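You operate a simulated robot arm through the tools that you are given. There is no shell and no other tool.

Carry out the task below with a simulated robot arm. There is one attempt and no reset: what you move stays moved.

Task
Strap the dark rods with blue and red tips together in the cradle.
Fine: swing the clamp bar down and work the ratchet till the strap is tight.

Only the result counts: the job must be done as asked and must still hold three seconds after the hand-in. Knocking over, shifting, dropping, spilling or breaking anything else fails it.

Robot
A 6-joint arm with a three-finger gripper, fixed in place. Base frame: the origin is on the floor under the middle of its stand, x ahead of it, y to its left, z up; the work surface is at about z = 860. Units: mm, degrees, N and s.
It reaches about 1213 mm from its shoulder. Its first joint turns from -166.0 to 166.0 degrees. Payload 4.89 kg.
Tool frame: the origin (TCP) lies between the finger pads and is the grasp point; the fingertips stand 30 mm ahead of it; z points along the fingers, y is the line along which they close. The gripper opens to 164 mm; its body begins 125 mm behind the TCP.
Orientation is told as [roll, pitch, yaw] about the base's x, y, z axes, in that order, counted from this pose: with the fingers straight down and closing along the base's y, the tool's x points along the base's -x, its y along +y and its z along -z.

Tools
- The arm moves only by the tool servo_tool. Its argument "deltas" is a list of rows, each a list of 3 entries, a list of its own where there are three numbers: the shift along the tool's x, y, z in mm, then the turn, a rotation vector about the tool's x, y, z in degrees, then the finger opening in mm, from 0 to 164. In form: [[[dx, dy, dz], [wx, wy, wz], gripper], ...]. A call has 1 to 20 rows; each row shifts and turns the commanded pose from where the row before left it, along the tool's axes as they then stand. A row lasts 0.2 s, in which the tool goes at most 50 mm and 8.6 degrees; a call with a longer step from one row to the next is refused whole, and so is a gripper value outside its range. Where a pose cannot be reached the arm comes as near as it can. A force on the tool above 50 N (or 10 N above the force at the start of the call, whichever is more), or a blocked arm, ends the call early, and 0.2 s more pass. The fingers move at their own pace (about 108 mm/s each) and stop on an object; they squeeze with about 27 N. The grip force told is the motor's: it shows also when the fingers shut on nothing. Time passes only in rows, and 0.2 s behind the last, so rows that do not move let the fingers close. It gives the time, the measured TCP pose, the force on the tool (base axes), the opening and the grip force at its end, in the units of the frame above (readings bear some noise), with the torque about the TCP (base axes, N m) and any sound that the robot's microphone picked up, and new pictures: "pictures" is both (left out), scene, wrist or none.
- Cameras (640 x 400 px; columns grow to the right, rows downward): "scene" is fixed at [219.2, 639.2, 1455.2]; the picture's right is [-0.81, -0.58, 0.00], its down [-0.33, 0.46, -0.82] and it looks along [0.48, -0.67, -0.57] (base axes); focal length 325 px, centre (320, 200). "wrist" rides on the gripper at [76, -2, -152] in the tool frame; the picture's right is [0.02, 1.00, 0.00], its down [-0.88, 0.02, -0.47] and it looks along [-0.47, 0.01, 0.88] (tool axes); focal length 247 px, centre (320, 200). There is no depth. A picture from a camera that has moved, and an enlarged one, comes with that camera's place and axes in the base frame and with its lens. The place of the scene camera against the robot may be out by one fixed shift of up to 12 mm in any direction.
- move_column(by): moves the trunk up (or, below 0, down) by that many mm; the arm rides with it, the base frame stays. It gives what a move gives, with no picture.
- enlarge(camera, box): a new picture of the part [left, top, right, bottom] of that camera's present view, enlarged. The clock stands still meanwhile.
- sign_off(): hands the job in; it is judged then, once.

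Nothing tells you positions but the pictures and the camera data. Unless the task says otherwise, let go and move clear before handing in.

The tools are called after ">>>" as name(argument=value, ...) on one line, values as JSON. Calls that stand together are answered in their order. servo_tool: Moves the arm, as the interface text tells. Its arguments: {"type":"object","properties":{"deltas":{"type":"array"},"pictures":{"type":"string","enum":["both","scene","wrist","none"]}},"required":["deltas"]} The other tools are called the same way: move_column (by) moves the trunk up or down; enlarge (camera, box) takes an enlarged picture of a part of a camera's view; sign_off () hands the job in.

At the start:

```text
time_s: 0.0
eef_pos: [574.2, 298.1, 1243.6]
ee_rot: [0.0, 0.0, -0.1]
contact_force: [0.3, 0.7, 0.2]
torque: [0.02, -0.02, -0.01]
gripper_width: 163.9
finger_force: 0.0
trunk travel left (down, up): [-125.0, 265.0]
```

scene: 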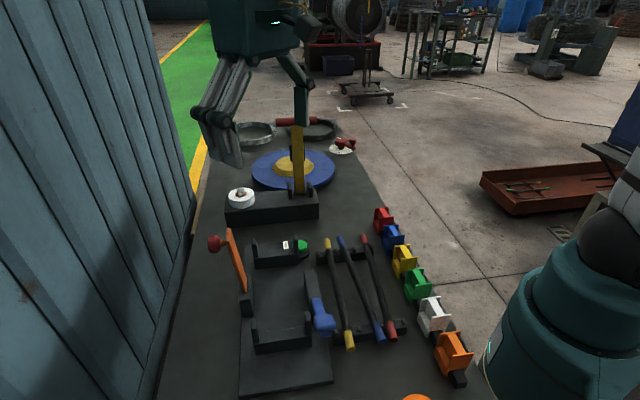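
wrist: 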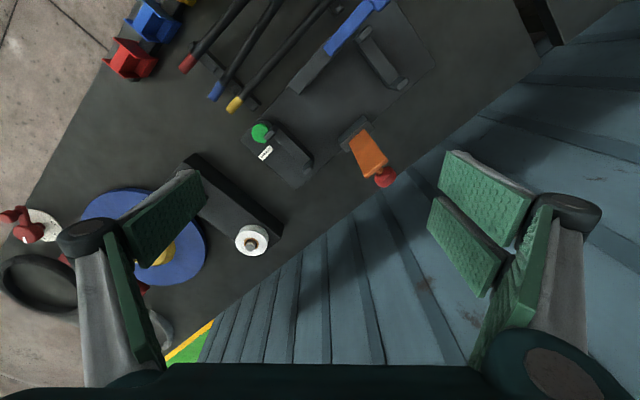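

I see a workbench with a cradle fixture (two dark saddles, an orange lever with a red knob, a blue lever, a green button), three dark rods with yellow, blue and red tips on a rack, and a row of coloured clamps or buckles. I'll enlarge the views to understand the parts before moving.

>>> enlarge(camera="scene", box=[200, 200, 420, 400])

>>> enlarge(camera="wrist", box=[160, 0, 460, 200])

>>> enlarge(camera="scene", box=[340, 190, 500, 400])

>>> enlarge(camera="scene", box=[190, 90, 390, 230])

```text
2.00 times, centred on (310, 300) of scene
camera zoom: at [219.2, 639.2, 1455.2], right [-0.81, -0.58, 0.0], down [-0.33, 0.46, -0.82], along [0.48, -0.67, -0.57], focal length 651 px, centre (340, 0)
```

zoom: 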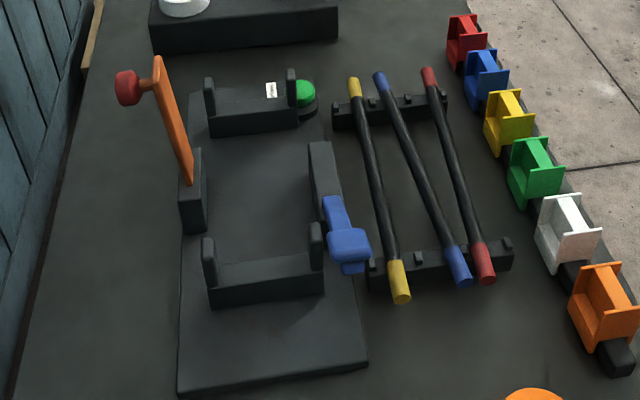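

```text
2.00 times, centred on (310, 100) of wrist
camera zoom: at [496.5, 297.2, 1396.3], right [-0.02, 1.0, 0.0], down [0.88, 0.02, 0.47], along [0.47, 0.01, -0.88], focal length 494 px, centre (340, 400)
```

zoom: 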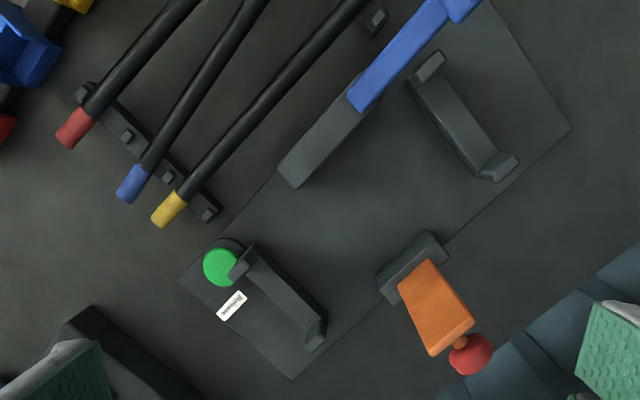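

```text
1.90 times, centred on (420, 295) of scene
camera zoom: at [219.2, 639.2, 1455.2], right [-0.81, -0.58, 0.0], down [-0.33, 0.46, -0.82], along [0.48, -0.67, -0.57], focal length 620 px, centre (130, 19)
```

zoom: 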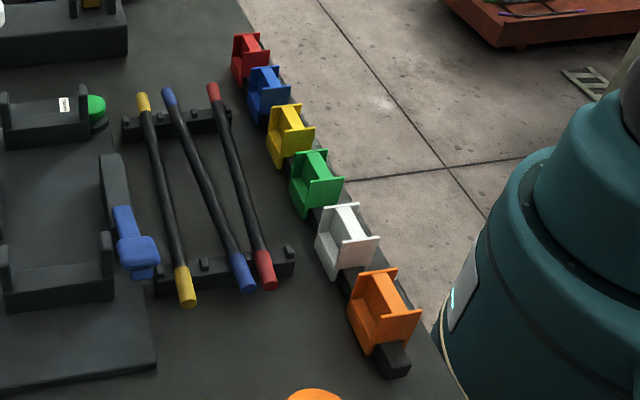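

```text
2.86 times, centred on (290, 160) of scene
camera zoom: at [219.2, 639.2, 1455.2], right [-0.81, -0.58, 0.0], down [-0.33, 0.46, -0.82], along [0.48, -0.67, -0.57], focal length 929 px, centre (406, 314)
```

zoom: 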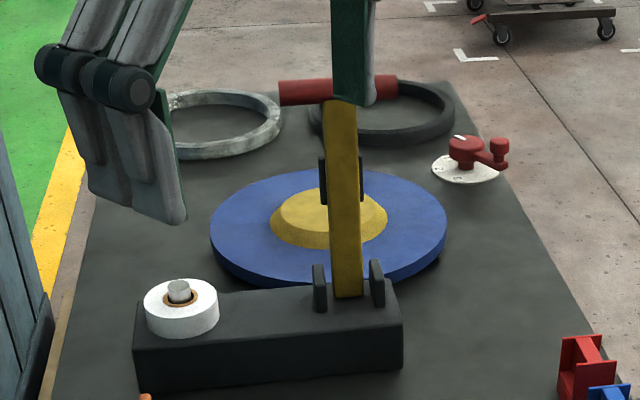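

The cradle has an upright orange clamp bar with a red knob, a blue ratchet lever on the opposite side, and a green button labelled "Release" that I should avoid. The rods run roughly at 45° in the base frame, so I'll yaw the tool by -45° and look from a better viewpoint.

>>> servo_tool(deltas=[[[30, 13, 7], [0, 0, 0], 164], [[30, 13, 7], [0, 0, 0], 164], [[30, 13, 7], [0, 0, 0], 164], [[30, 13, 7], [0, 0, 0], 164], [[30, 13, 7], [0, 0, 0], 164], [[29, 12, 8], [0, 0, 0], 164], [[0, 0, 0], [0, 0, 7.5], 164], [[0, 0, 0], [0, 0, 7.5], 164], [[0, 0, 0], [0, 0, 7.5], 164], [[0, 0, 0], [0, 0, 7.5], 164], [[0, 0, 0], [0, 0, 7.5], 164], [[0, 0, 0], [0, 0, 7.5], 164], [[0, 0, 0], [0, 0, 0], 164]])

```text
time_s: 2.8
eef_pos: [394.4, 376.8, 1200.8]
ee_rot: [0.1, 0.0, -45.2]
contact_force: [0.2, -1.1, 1.0]
torque: [0.01, 0.0, 0.0]
gripper_width: 163.9
finger_force: 0.2
trunk travel left (down, up): [-125.0, 265.0]
camera wrist: at [339.1, 428.4, 1353.3], right [0.69, 0.72, 0.0], down [0.64, -0.61, 0.47], along [0.34, -0.33, -0.88], focal length 247 px, centre (320, 200)
```

scene: 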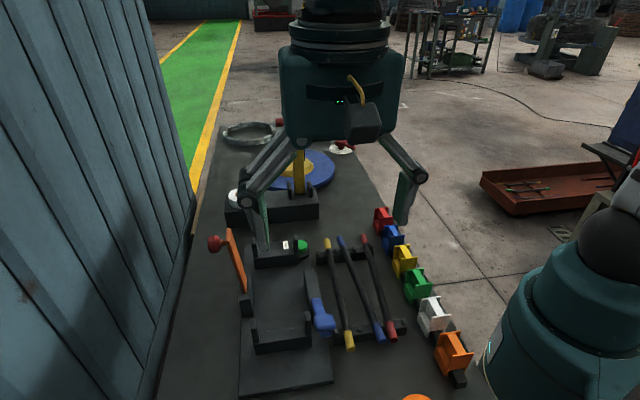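
wrist: 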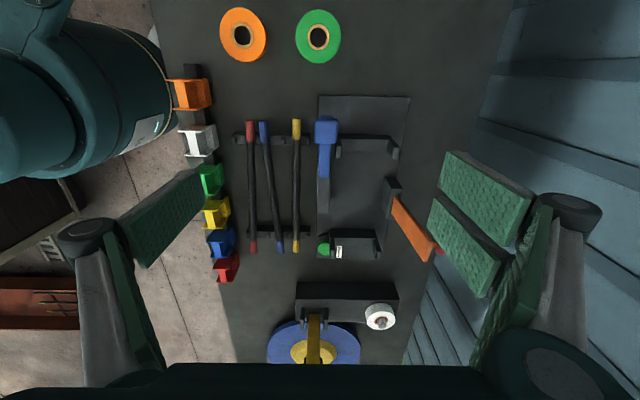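

>>> enlarge(camera="wrist", box=[220, 85, 420, 275])

>>> enlarge(camera="wrist", box=[310, 85, 450, 185])

>>> enlarge(camera="wrist", box=[310, 170, 450, 270])

>>> enlarge(camera="scene", box=[200, 220, 340, 310])

>>> enlarge(camera="scene", box=[230, 270, 420, 400])

```text
2.11 times, centred on (320, 180) of wrist
camera zoom: at [339.1, 428.4, 1353.3], right [0.69, 0.72, 0.0], down [0.64, -0.61, 0.47], along [0.34, -0.33, -0.88], focal length 520 px, centre (320, 242)
```

zoom: 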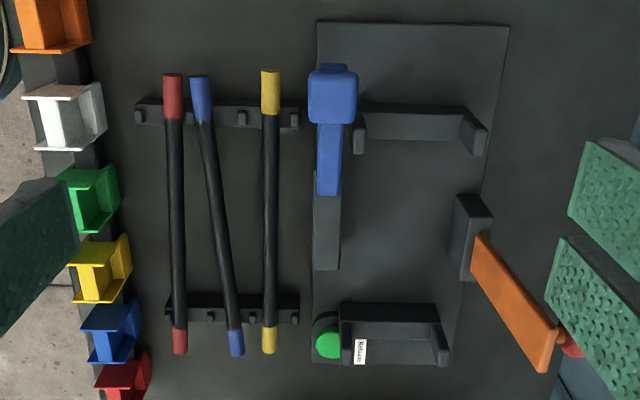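

```text
4.00 times, centred on (380, 135) of wrist
camera zoom: at [339.1, 428.4, 1353.3], right [0.69, 0.72, 0.0], down [0.64, -0.61, 0.47], along [0.34, -0.33, -0.88], focal length 988 px, centre (80, 460)
```

zoom: 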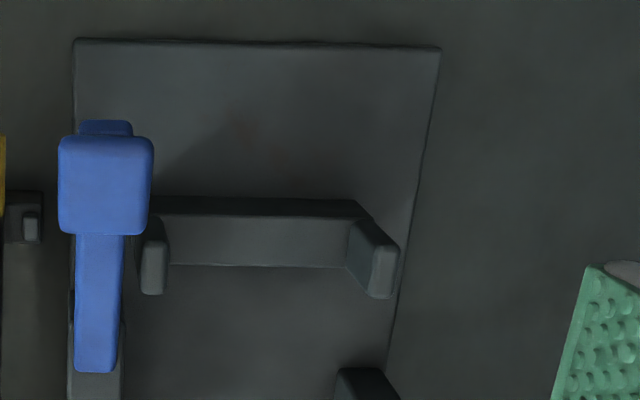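

```text
4.00 times, centred on (380, 220) of wrist
camera zoom: at [339.1, 428.4, 1353.3], right [0.69, 0.72, 0.0], down [0.64, -0.61, 0.47], along [0.34, -0.33, -0.88], focal length 988 px, centre (80, 120)
```

zoom: 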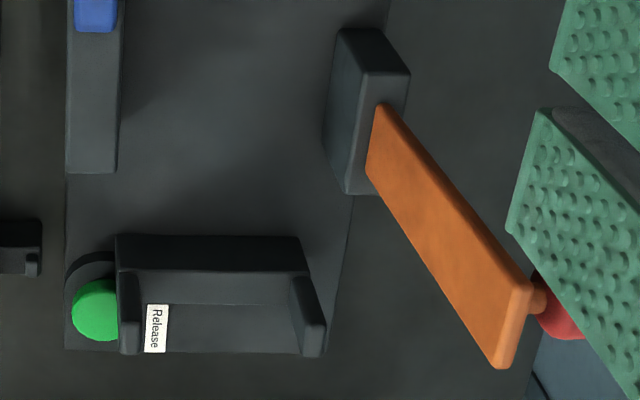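

```text
4.44 times, centred on (270, 265) of scene
camera zoom: at [219.2, 639.2, 1455.2], right [-0.81, -0.58, 0.0], down [-0.33, 0.46, -0.82], along [0.48, -0.67, -0.57], focal length 1446 px, centre (542, -89)
```

zoom: 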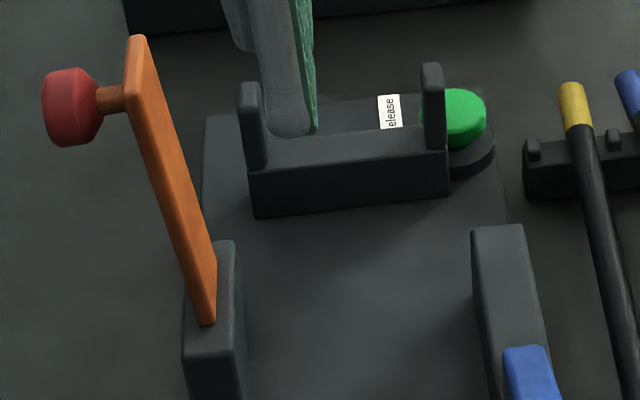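

```text
3.08 times, centred on (325, 335) of scene
camera zoom: at [219.2, 639.2, 1455.2], right [-0.81, -0.58, 0.0], down [-0.33, 0.46, -0.82], along [0.48, -0.67, -0.57], focal length 1001 px, centre (305, -215)
```

zoom: 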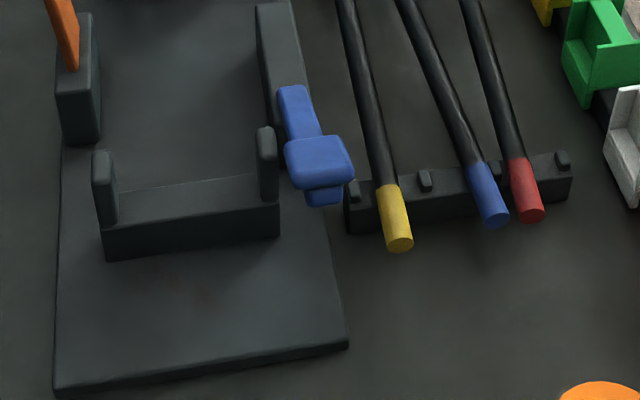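

>>> enlarge(camera="wrist", box=[40, 130, 340, 400])

>>> enlarge(camera="wrist", box=[340, 130, 640, 400])

>>> enlarge(camera="scene", box=[220, 30, 460, 260])

```text
1.48 times, centred on (190, 265) of wrist
camera zoom: at [339.1, 428.4, 1353.3], right [0.69, 0.72, 0.0], down [0.64, -0.61, 0.47], along [0.34, -0.33, -0.88], focal length 366 px, centre (513, 104)
```

zoom: 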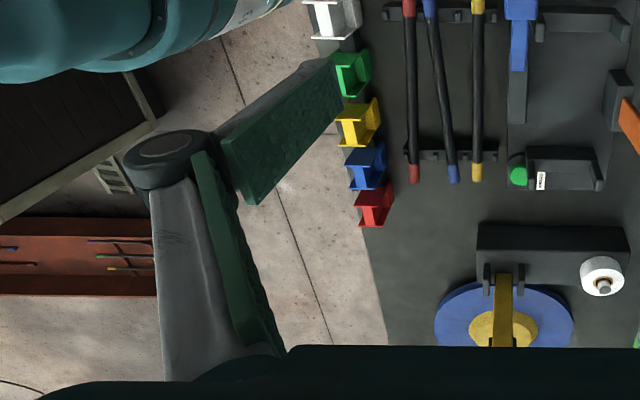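

```text
1.48 times, centred on (490, 265) of wrist
camera zoom: at [339.1, 428.4, 1353.3], right [0.69, 0.72, 0.0], down [0.64, -0.61, 0.47], along [0.34, -0.33, -0.88], focal length 366 px, centre (68, 104)
```

zoom: 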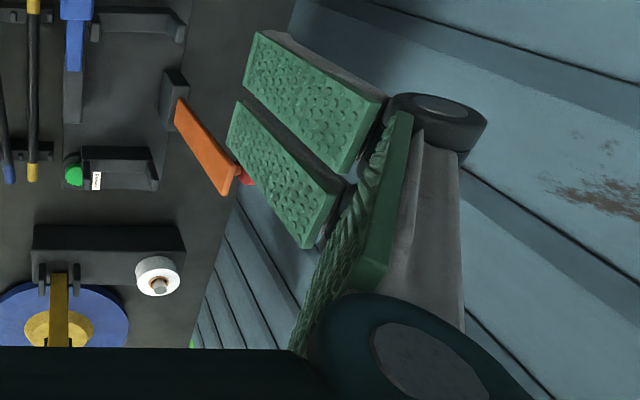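

```text
1.74 times, centred on (340, 145) of scene
camera zoom: at [219.2, 639.2, 1455.2], right [-0.81, -0.58, 0.0], down [-0.33, 0.46, -0.82], along [0.48, -0.67, -0.57], focal length 566 px, centre (285, 296)
```

zoom: 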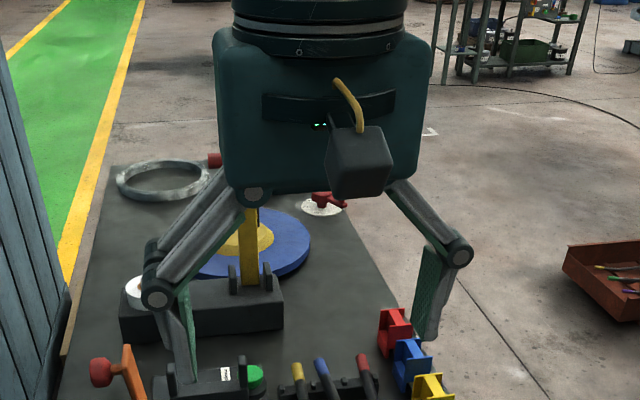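

The base plate, both saddles and the three rods line up about as I estimated. I still need heights for the saddles, clamp bar and ratchet, so I'll take an oblique look from the robot side, facing across the cradle.

>>> servo_tool(deltas=[[[-40, -18, 0], [0, 0, 0], 164], [[-40, -18, 0], [0, 0, 0], 164], [[-40, -18, 0], [0, 0, 0], 164], [[-38, -19, 0], [0, 0, 0], 164], [[0, 0, 8], [0, 0, -8.2], 164], [[0, 0, 8], [0, 0, -8.2], 164], [[0, 0, 8], [0, 0, -8.2], 164], [[0, 0, 8], [0, 0, -8.2], 164], [[0, 0, 8], [0, 0, -8.2], 164], [[0, 0, 8], [0, 0, -8.2], 164], [[0, 0, 8], [0, 0, -8.2], 164], [[0, 0, 8], [0, 0, -8.2], 164], [[0, 0, 8], [0, 0, -8.2], 164], [[0, 0, 8], [0, 0, -8.2], 164], [[0, 0, 8], [0, 0, -8.0], 164], [[0, 0, 0], [0, -7.5, 0], 164], [[0, 0, 0], [0, -7.5, 0], 164], [[0, 0, 0], [0, -7.5, 0], 164], [[0, 0, 0], [0, -7.5, 0], 164], [[0, 0, 0], [0, 0, 0], 164]])

```text
time_s: 7.0
eef_pos: [454.6, 212.6, 1112.6]
ee_rot: [0.0, -30.1, 45.0]
contact_force: [0.2, 0.4, -0.5]
torque: [0.02, -0.04, -0.01]
gripper_width: 164.1
finger_force: 0.2
trunk travel left (down, up): [-125.0, 265.0]
camera wrist: at [354.5, 110.9, 1206.5], right [-0.72, 0.69, -0.01], down [0.36, 0.39, 0.85], along [0.59, 0.61, -0.53], focal length 247 px, centre (320, 200)
```

scene: 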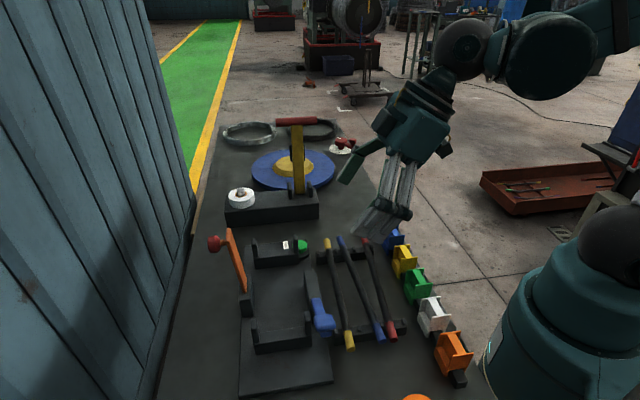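
wrist: 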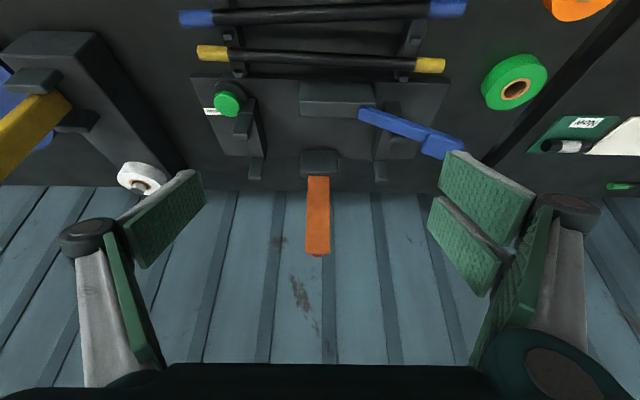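

>>> enlarge(camera="wrist", box=[180, 40, 480, 260])

>>> enlarge(camera="wrist", box=[290, 60, 470, 200])

>>> enlarge(camera="wrist", box=[180, 60, 360, 200])

```text
1.82 times, centred on (330, 150) of wrist
camera zoom: at [354.5, 110.9, 1206.5], right [-0.72, 0.69, -0.01], down [0.36, 0.39, 0.85], along [0.59, 0.61, -0.53], focal length 449 px, centre (302, 291)
```

zoom: 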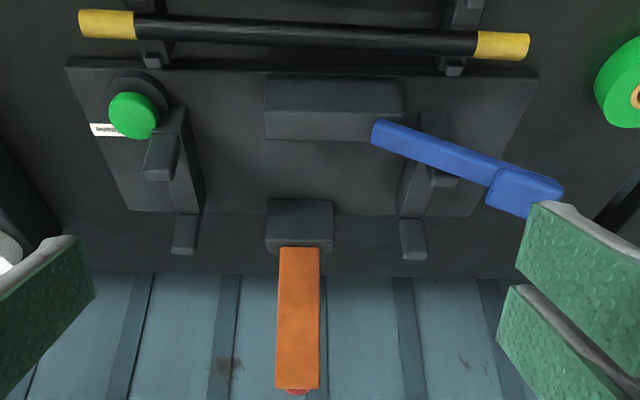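

```text
2.86 times, centred on (380, 130) of wrist
camera zoom: at [354.5, 110.9, 1206.5], right [-0.72, 0.69, -0.01], down [0.36, 0.39, 0.85], along [0.59, 0.61, -0.53], focal length 706 px, centre (149, 400)
```

zoom: 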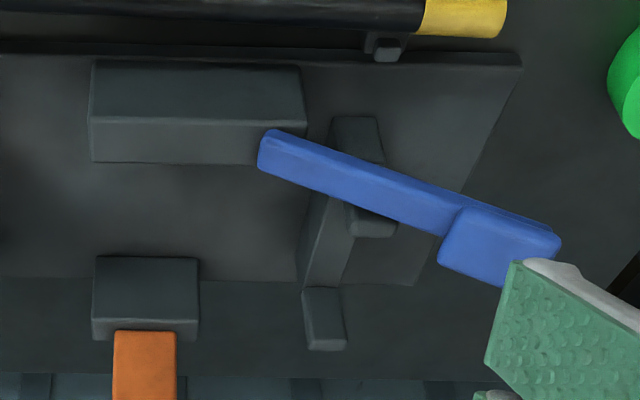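

```text
2.86 times, centred on (270, 130) of wrist
camera zoom: at [354.5, 110.9, 1206.5], right [-0.72, 0.69, -0.01], down [0.36, 0.39, 0.85], along [0.59, 0.61, -0.53], focal length 706 px, centre (463, 400)
```

zoom: 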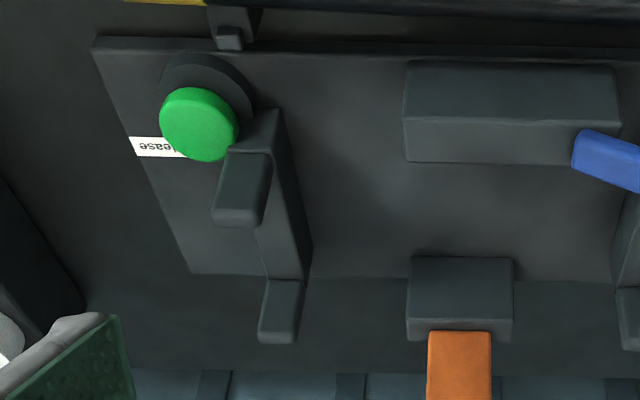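

From this side view I get: plate top about z=872, saddle floor about 905, saddle upright tops about 948, ratchet post top about 918, clamp bar about 155 mm long and leaning slightly outward, and ratchet handle raised about 35°. Next I go above the red-tipped rod with the fingers aligned to it and partly closed, and check the alignment.

>>> servo_tool(deltas=[[[0, 0, 0], [0, 7.5, 0], 164], [[0, 0, 0], [0, 7.5, 0], 164], [[0, 0, 0], [0, 7.5, 0], 164], [[0, 0, 0], [0, 7.5, 0], 164], [[0, 0, 0], [0, 0, 7.9], 120], [[0, 0, 0], [0, 0, 7.9], 100], [[0, 0, 0], [0, 0, 7.9], 80], [[0, 0, 0], [0, 0, 7.9], 60], [[0, 0, 0], [0, 0, 7.9], 40], [[0, 0, 0], [0, 0, 7.9], 40], [[0, 0, 0], [0, 0, 7.9], 40], [[0, 0, 0], [0, 0, 7.9], 40], [[0, 0, 0], [0, 0, 7.9], 40], [[0, 0, 0], [0, 0, 7.9], 40], [[0, 0, 0], [0, 0, 7.9], 40], [[0, 0, 0], [0, 0, 8.0], 40], [[-0.7, -31.8, 36], [0, 0, 0], 40], [[-0.7, -31.8, 36], [0, 0, 0], 40], [[0, 0, 0], [0, 0, 0], 40]])

```text
time_s: 11.0
eef_pos: [405.3, 171.4, 1041.6]
ee_rot: [0.0, 0.0, -49.8]
contact_force: [-0.9, 0.4, 0.2]
torque: [-0.02, 0.01, 0.03]
gripper_width: 40.2
finger_force: 0.1
trunk travel left (down, up): [-125.0, 265.0]
camera wrist: at [354.8, 228.4, 1193.4], right [0.75, 0.66, 0.0], down [0.58, -0.66, 0.47], along [0.31, -0.36, -0.88], focal length 247 px, centre (320, 200)
```

scene: 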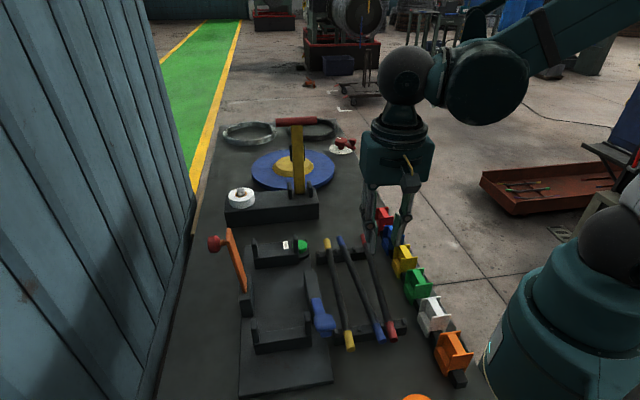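
wrist: 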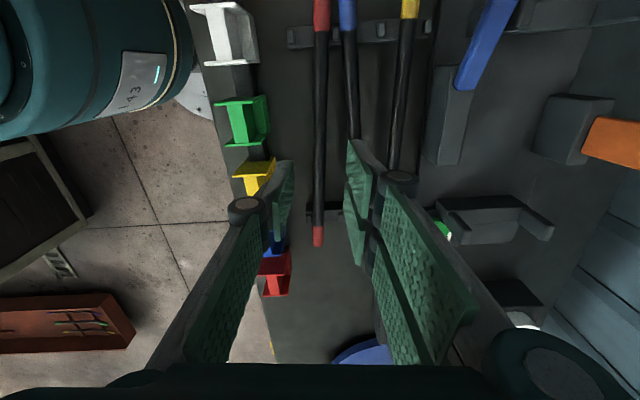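

>>> enlarge(camera="wrist", box=[220, 0, 440, 260])

>>> enlarge(camera="scene", box=[320, 100, 480, 260])

```text
1.54 times, centred on (330, 130) of wrist
camera zoom: at [354.8, 228.4, 1193.4], right [0.75, 0.66, 0.0], down [0.58, -0.66, 0.47], along [0.31, -0.36, -0.88], focal length 380 px, centre (305, 308)
```

zoom: 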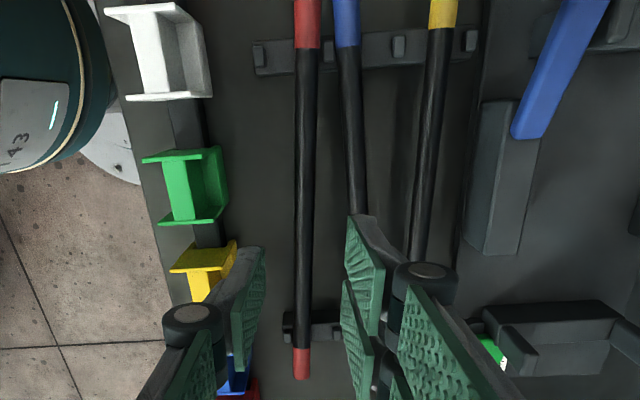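

```text
2.50 times, centred on (400, 180) of scene
camera zoom: at [219.2, 639.2, 1455.2], right [-0.81, -0.58, 0.0], down [-0.33, 0.46, -0.82], along [0.48, -0.67, -0.57], focal length 813 px, centre (120, 250)
```

zoom: 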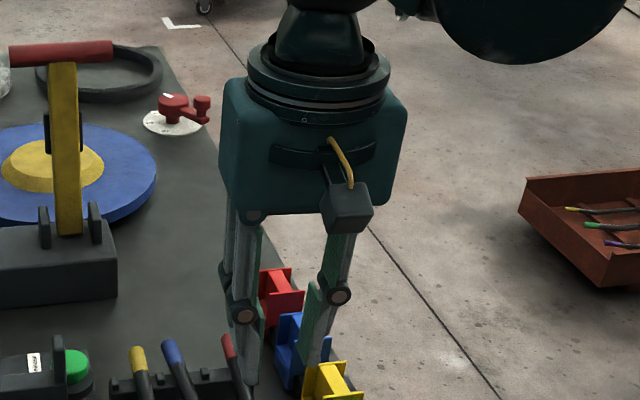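

The fingers are centred on the red rod. I'll narrow the opening so they fit between red and blue, drop to just above the rods and check again.

>>> servo_tool(deltas=[[[-3, 0, 30], [0, 0, 0], 28], [[-3, 0, 30], [0, 0, 0], 28], [[0, 0, 30], [0, 0, 0], 28], [[0, 0, 0], [0, 0, 0], 28]])

>>> enlarge(camera="wrist", box=[240, 100, 400, 220])

>>> enlarge(camera="scene", box=[320, 190, 440, 290])

```text
time_s: 12.0
eef_pos: [412.0, 167.3, 950.4]
ee_rot: [0.0, 0.0, -49.9]
contact_force: [0.7, 0.2, -0.4]
torque: [-0.01, 0.03, 0.05]
gripper_width: 28.2
finger_force: 0.1
trunk travel left (down, up): [-125.0, 265.0]
camera wrist: at [361.4, 223.3, 1103.5], right [0.75, 0.66, 0.0], down [0.58, -0.66, 0.47], along [0.31, -0.36, -0.88], focal length 247 px, centre (320, 200)
```

scene: 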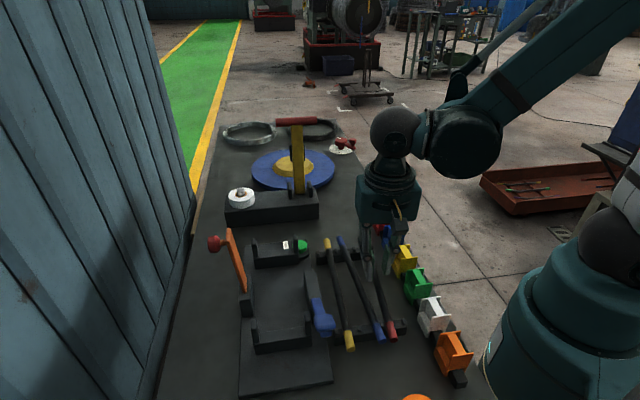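
wrist: 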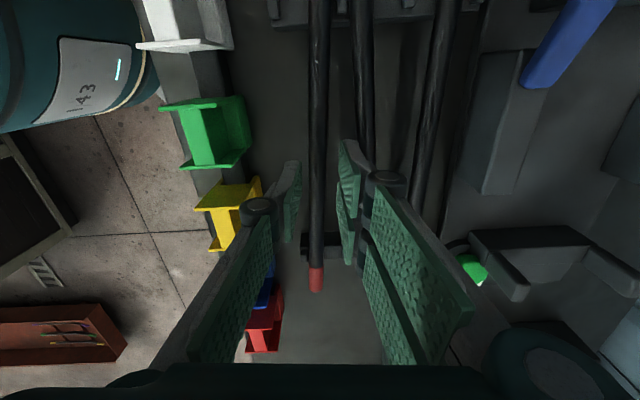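

```text
3.33 times, centred on (320, 160) of wrist
camera zoom: at [361.4, 223.3, 1103.5], right [0.75, 0.66, 0.0], down [0.58, -0.66, 0.47], along [0.31, -0.36, -0.88], focal length 823 px, centre (320, 333)
```

zoom: 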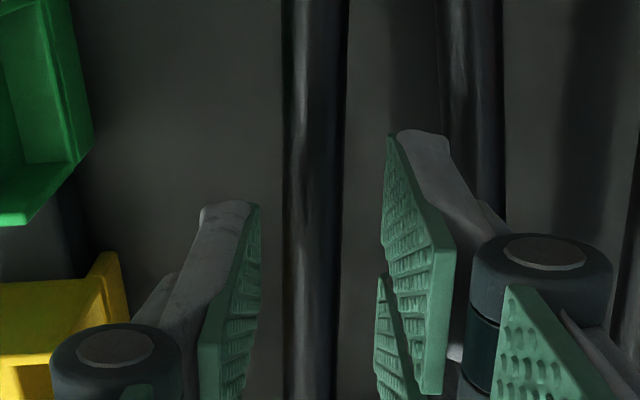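

```text
4.00 times, centred on (380, 240) of scene
camera zoom: at [219.2, 639.2, 1455.2], right [-0.81, -0.58, 0.0], down [-0.33, 0.46, -0.82], along [0.48, -0.67, -0.57], focal length 1301 px, centre (80, 40)
```

zoom: 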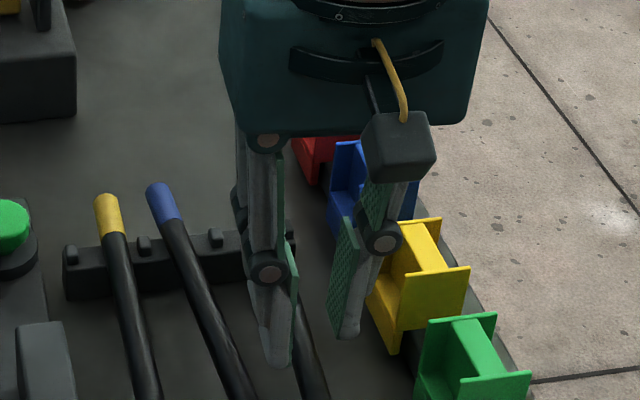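

The gap between red and blue is tight for the finger, so I'll narrow the opening a little, shift slightly away from blue and toward the wider end, then go down around the red rod.

>>> servo_tool(deltas=[[[-8, -2.5, 0], [0, 0, 0], 23], [[0, 0, 12], [0, 0, 0], 23], [[0, 0, 12], [0, 0, 0], 23], [[0, 0, 11.5], [0, 0, 0], 23], [[0, 0, 0], [0, 0, 0], 23]])

>>> enlarge(camera="wrist", box=[240, 80, 400, 200])

>>> enlarge(camera="scene", box=[320, 220, 440, 320])

```text
time_s: 13.2
eef_pos: [415.2, 159.3, 914.4]
ee_rot: [-0.1, 0.0, -49.8]
contact_force: [0.2, -1.0, 0.2]
torque: [-0.04, 0.02, -0.01]
gripper_width: 22.9
finger_force: 0.0
trunk travel left (down, up): [-125.0, 265.0]
camera wrist: at [363.8, 215.8, 1067.6], right [0.75, 0.66, 0.0], down [0.58, -0.66, 0.47], along [0.31, -0.36, -0.88], focal length 247 px, centre (320, 200)
```

scene: 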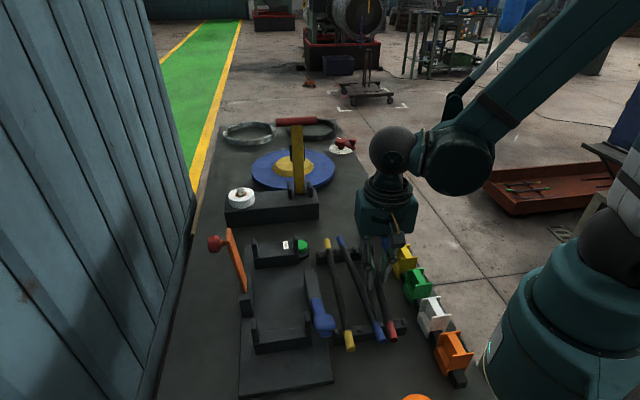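
wrist: 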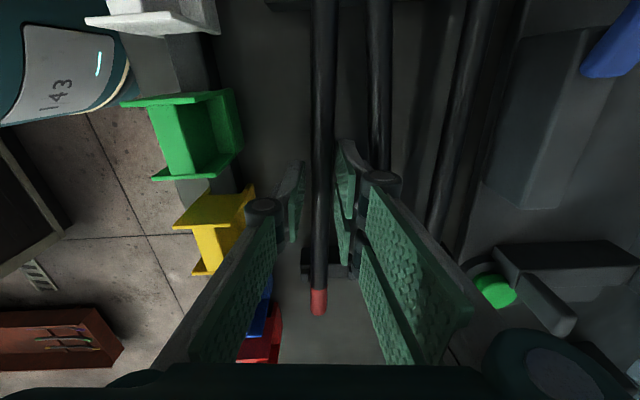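

```text
3.33 times, centred on (320, 140) of wrist
camera zoom: at [363.8, 215.8, 1067.6], right [0.75, 0.66, 0.0], down [0.58, -0.66, 0.47], along [0.31, -0.36, -0.88], focal length 823 px, centre (320, 400)
```

zoom: 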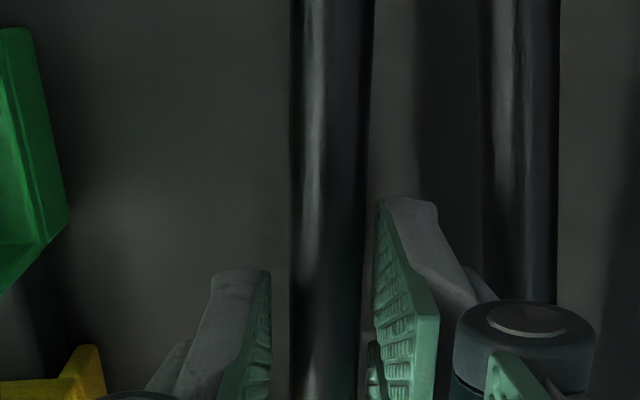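

```text
4.00 times, centred on (380, 270) of scene
camera zoom: at [219.2, 639.2, 1455.2], right [-0.81, -0.58, 0.0], down [-0.33, 0.46, -0.82], along [0.48, -0.67, -0.57], focal length 1301 px, centre (80, -80)
```

zoom: 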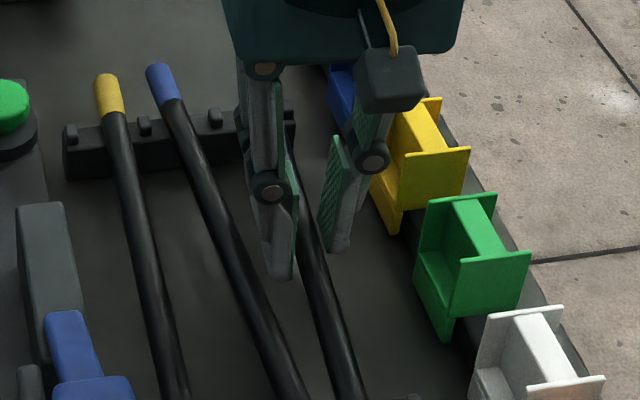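

The red rod is between the pads with no contact. I'm closing on it now.

>>> servo_tool(deltas=[[[0, 0, 0], [0, 0, 0], 16], [[0, 0, 0], [0, 0, 0], 8], [[0, 0, 0], [0, 0, 0], 4], [[0, 0, 0], [0, 0, 0], 4]], pictures="wrist")

```text
time_s: 14.2
eef_pos: [415.1, 158.6, 915.2]
ee_rot: [0.0, 0.0, -49.9]
contact_force: [2.8, 1.8, 0.6]
torque: [0.04, -0.03, 0.36]
gripper_width: 15.7
finger_force: 27.2
trunk travel left (down, up): [-125.0, 265.0]
camera wrist: at [363.8, 215.8, 1067.6], right [0.75, 0.66, 0.0], down [0.58, -0.66, 0.47], along [0.31, -0.36, -0.88], focal length 247 px, centre (320, 200)
```

wrist: 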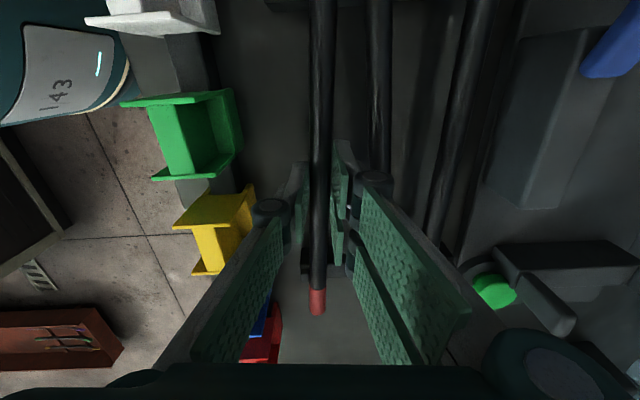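

Gripped at 15.7 mm. I lift it gently and check that the rod comes level.

>>> servo_tool(deltas=[[[0, 0, -8], [0, 0, 0], 4], [[0, 0, -15], [0, 0, 0], 4], [[0, 0, -30], [0, 0, 0], 4], [[0, 0, -40], [0, 0, 0], 4], [[0, 0, -40], [0, 0, 0], 4], [[0, 0, 0], [0, 0, 0], 4]])

>>> enlarge(camera="scene", box=[280, 160, 460, 340])

```text
time_s: 15.6
eef_pos: [411.7, 160.0, 1049.6]
ee_rot: [0.0, 0.0, -49.9]
contact_force: [-0.8, -0.3, -6.1]
torque: [0.01, -0.02, 0.01]
gripper_width: 15.5
finger_force: 27.0
trunk travel left (down, up): [-125.0, 265.0]
camera wrist: at [361.5, 216.0, 1203.0], right [0.75, 0.66, 0.0], down [0.58, -0.66, 0.47], along [0.31, -0.36, -0.88], focal length 247 px, centre (320, 200)
```

scene: 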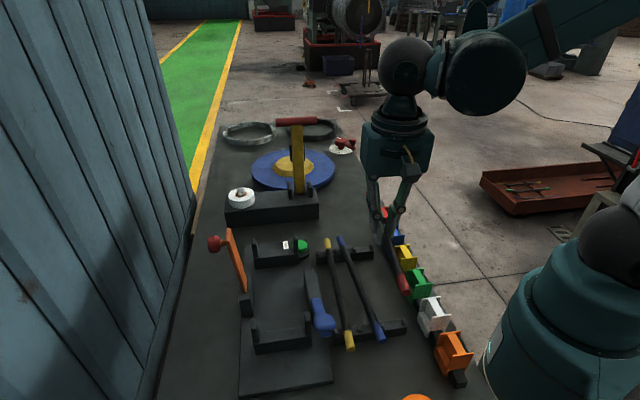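
wrist: 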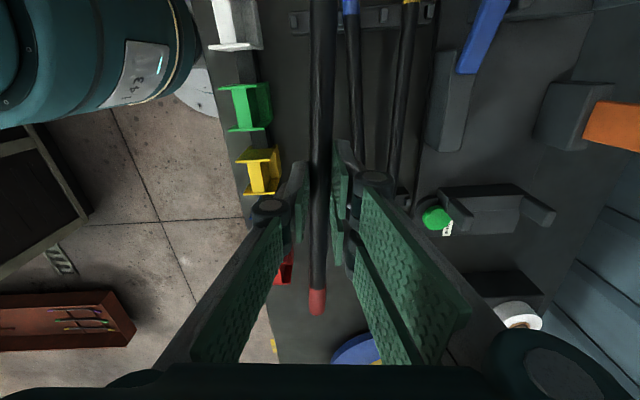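

```text
2.22 times, centred on (370, 250) of scene
camera zoom: at [219.2, 639.2, 1455.2], right [-0.81, -0.58, 0.0], down [-0.33, 0.46, -0.82], along [0.48, -0.67, -0.57], focal length 723 px, centre (209, 89)
```

zoom: 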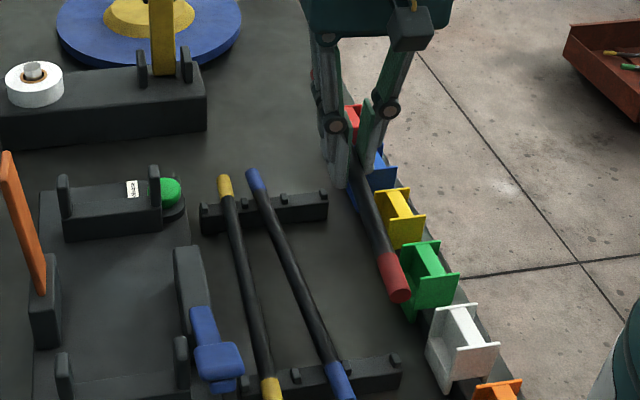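

The rod is held level and weighs about 0.6 kg. Next I raise it, align it with the cradle axis and carry it across above the cradle, tilting slightly so the gripper body stays clear of the clamp bar.

>>> servo_tool(deltas=[[[0, 0, -20], [0, 0, -2.5], 4], [[0, 0, -20], [0, 0, -2.4], 4], [[-1.3, 30, 0], [0, 0, 0], 4], [[-1.3, 40, 0], [0, 0, 0], 4], [[-1.3, 40, 0], [0, 0, 0], 4], [[-1.3, 40, 0], [0, 0, 0], 4], [[-1.3, 40, 0], [0, 0, 0], 4], [[-1, 30, 0], [0, 0, 0], 4], [[0, 11.7, 0], [0, 0, 0], 4], [[0, 0, 0], [-4, 0, 0], 4], [[0, 0, 0], [-4, 0, 0], 4], [[0, 0, 0], [-4, 0, 0], 4], [[0, 0, 0], [0, 0, 0], 4]])

>>> enlarge(camera="scene", box=[190, 130, 400, 390])

>>> enlarge(camera="wrist", box=[180, 0, 460, 330])

```text
time_s: 18.4
eef_pos: [582.4, 317.4, 1088.2]
ee_rot: [11.9, 0.0, -44.9]
contact_force: [-0.2, 0.1, -4.6]
torque: [-0.07, -0.02, 0.04]
gripper_width: 15.6
finger_force: 26.6
trunk travel left (down, up): [-125.0, 265.0]
camera wrist: at [505.2, 347.1, 1236.9], right [0.68, 0.71, 0.21], down [0.57, -0.68, 0.47], along [0.47, -0.2, -0.86], focal length 247 px, centre (320, 200)
```

scene: 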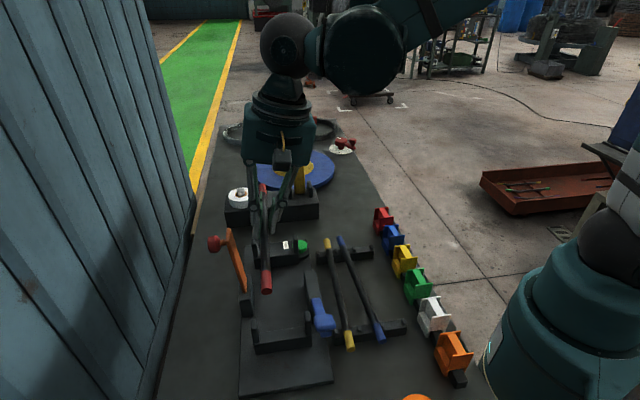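
wrist: 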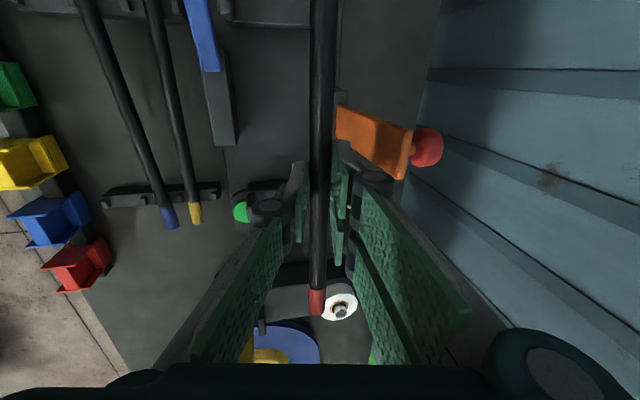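

```text
1.54 times, centred on (295, 260) of scene
camera zoom: at [219.2, 639.2, 1455.2], right [-0.81, -0.58, 0.0], down [-0.33, 0.46, -0.82], along [0.48, -0.67, -0.57], focal length 500 px, centre (358, 108)
```

zoom: 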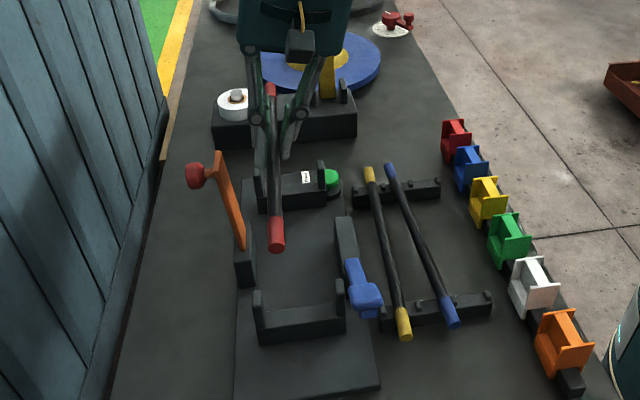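

```text
1.21 times, centred on (320, 165) of wrist
camera zoom: at [505.2, 347.1, 1236.9], right [0.68, 0.71, 0.21], down [0.57, -0.68, 0.47], along [0.47, -0.2, -0.86], focal length 299 px, centre (320, 242)
```

zoom: 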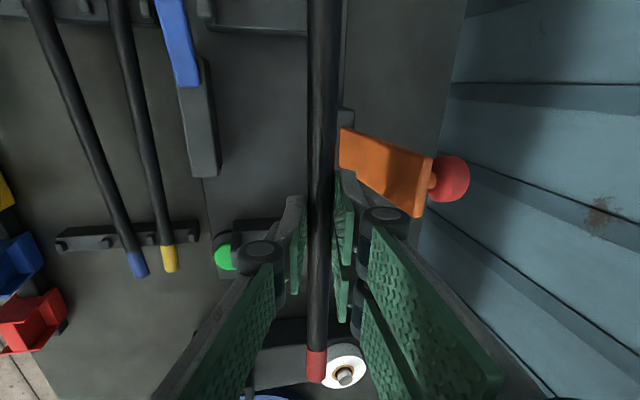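

The red rod is centred over the cradle and clear of the bar. I descend straight down in stages, watching the force.

>>> servo_tool(deltas=[[[0, -7.28, 34.2], [0, 0, 0], 4], [[0, -7.28, 34.2], [0, 0, 0], 4], [[0, -7.28, 34.2], [0, 0, 0], 4], [[0, -6.2, 29.3], [0, 0, 0], 4], [[0, 0, 0], [0, 0, 0], 4]])

>>> enlarge(camera="scene", box=[200, 190, 360, 350])

>>> enlarge(camera="wrist", box=[180, 0, 460, 330])

```text
time_s: 19.6
eef_pos: [584.7, 317.6, 951.6]
ee_rot: [12.0, 0.0, -45.0]
contact_force: [0.8, 0.0, -4.6]
torque: [-0.04, 0.0, 0.02]
gripper_width: 15.6
finger_force: 27.5
trunk travel left (down, up): [-125.0, 265.0]
camera wrist: at [506.3, 347.2, 1100.7], right [0.68, 0.71, 0.21], down [0.57, -0.68, 0.47], along [0.47, -0.2, -0.86], focal length 247 px, centre (320, 200)
```

scene: 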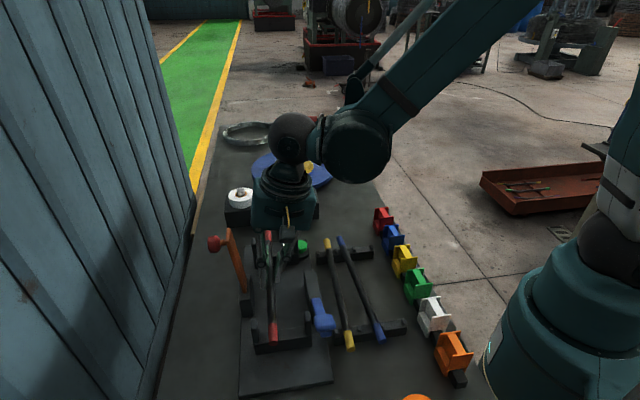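
wrist: 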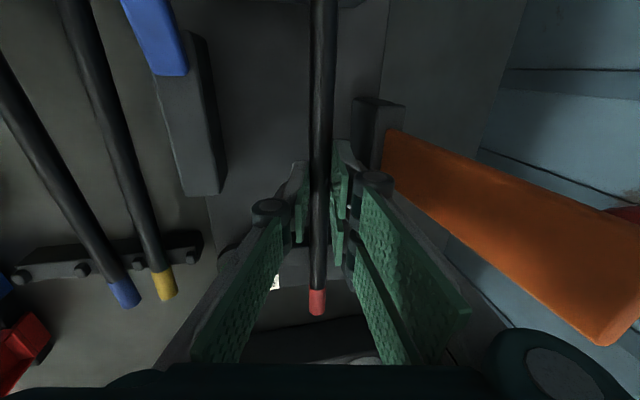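

```text
2.50 times, centred on (280, 270) of scene
camera zoom: at [219.2, 639.2, 1455.2], right [-0.81, -0.58, 0.0], down [-0.33, 0.46, -0.82], along [0.48, -0.67, -0.57], focal length 813 px, centre (420, 25)
```

zoom: 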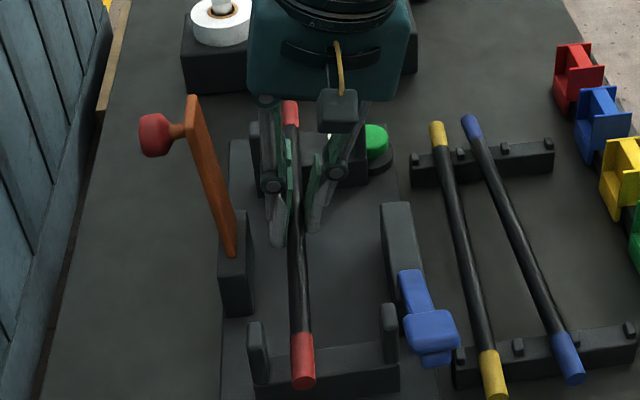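

```text
1.21 times, centred on (320, 165) of wrist
camera zoom: at [506.3, 347.2, 1100.7], right [0.68, 0.71, 0.21], down [0.57, -0.68, 0.47], along [0.47, -0.2, -0.86], focal length 299 px, centre (320, 242)
```

zoom: 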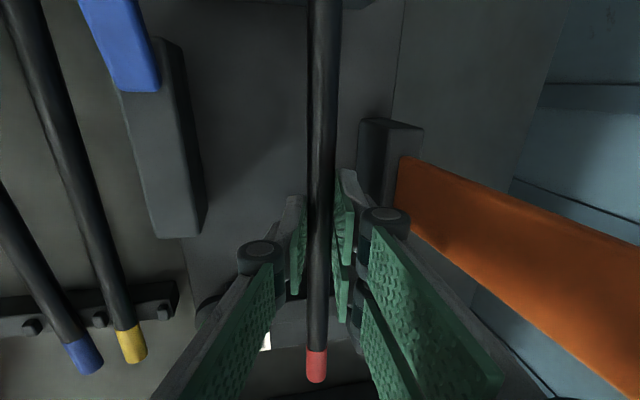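

>>> servo_tool(deltas=[[[0, -2.1, 9.8], [0, 0, 0], 4], [[0, -2.1, 9.8], [0, 0, 0], 4], [[0, -1.0, 4.9], [0, 0, 0], 4], [[0, 0, 0], [0, 0, 0], 4]], pictures="none")

>>> enlarge(camera="scene", box=[220, 210, 340, 360])

```text
time_s: 20.6
eef_pos: [582.6, 317.2, 928.1]
ee_rot: [11.9, -0.1, -45.0]
contact_force: [5.3, 3.6, 16.1]
torque: [0.27, 0.18, 0.02]
gripper_width: 14.9
finger_force: 27.2
trunk travel left (down, up): [-125.0, 265.0]
```

```text
2.67 times, centred on (280, 285) of scene
camera zoom: at [219.2, 639.2, 1455.2], right [-0.81, -0.58, 0.0], down [-0.33, 0.46, -0.82], along [0.48, -0.67, -0.57], focal length 867 px, centre (427, -27)
```

zoom: 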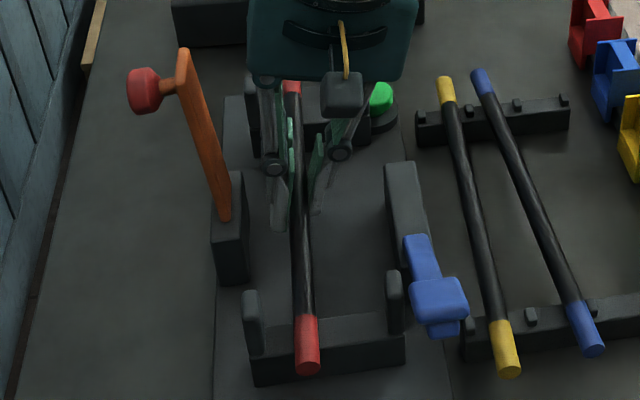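

Contact at TCP z≈928, so the rod is seated on the saddles. I ease off slightly and release it with a small opening.

>>> servo_tool(deltas=[[[0, 0.2, -1], [0, 0, 0], 4], [[0, 0, 0], [0, 0, 0], 18], [[0, 0, 0], [0, 0, 0], 23], [[0, 0, 0], [0, 0, 0], 23]])

>>> enlarge(camera="wrist", box=[180, 0, 460, 330])

>>> enlarge(camera="scene", box=[220, 210, 340, 360])

```text
time_s: 21.6
eef_pos: [582.9, 317.9, 929.1]
ee_rot: [12.0, 0.0, -45.0]
contact_force: [-0.4, 0.3, -0.5]
torque: [-0.03, -0.01, 0.02]
gripper_width: 22.8
finger_force: 0.0
trunk travel left (down, up): [-125.0, 265.0]
camera wrist: at [504.8, 347.2, 1078.1], right [0.68, 0.71, 0.21], down [0.57, -0.68, 0.47], along [0.47, -0.2, -0.86], focal length 247 px, centre (320, 200)
```

scene: 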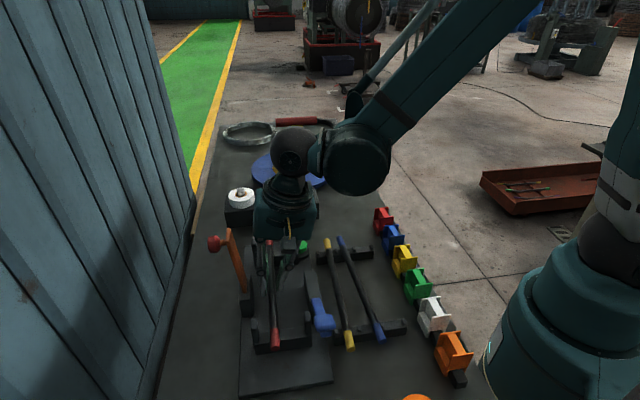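
wrist: 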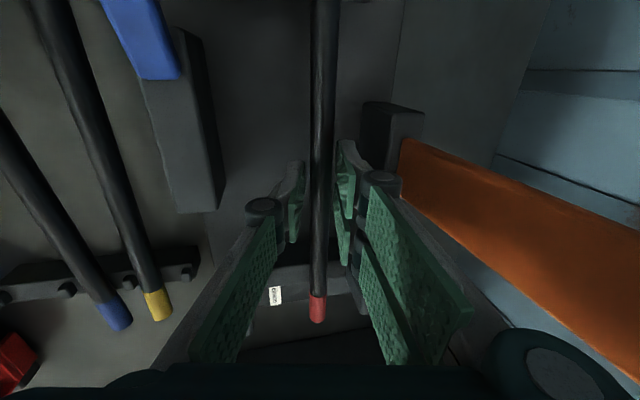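

```text
1.21 times, centred on (320, 165) of wrist
camera zoom: at [504.8, 347.2, 1078.1], right [0.68, 0.71, 0.21], down [0.57, -0.68, 0.47], along [0.47, -0.2, -0.86], focal length 299 px, centre (320, 242)
```

zoom: 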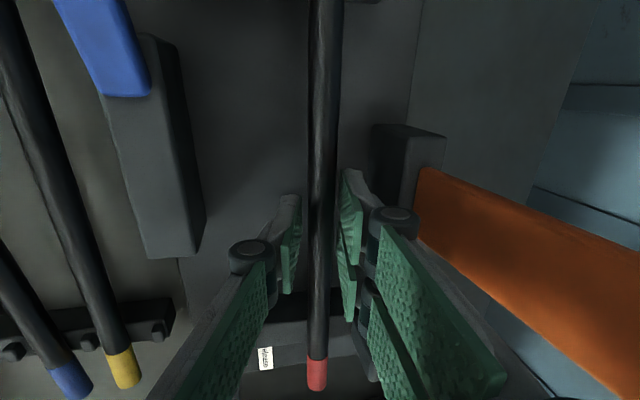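

```text
2.67 times, centred on (280, 285) of scene
camera zoom: at [219.2, 639.2, 1455.2], right [-0.81, -0.58, 0.0], down [-0.33, 0.46, -0.82], along [0.48, -0.67, -0.57], focal length 867 px, centre (427, -27)
```

zoom: 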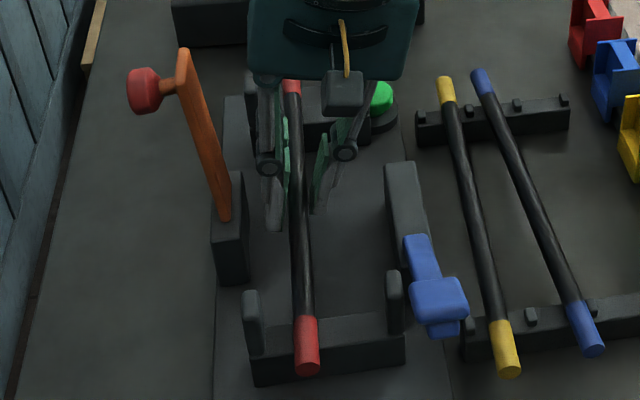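

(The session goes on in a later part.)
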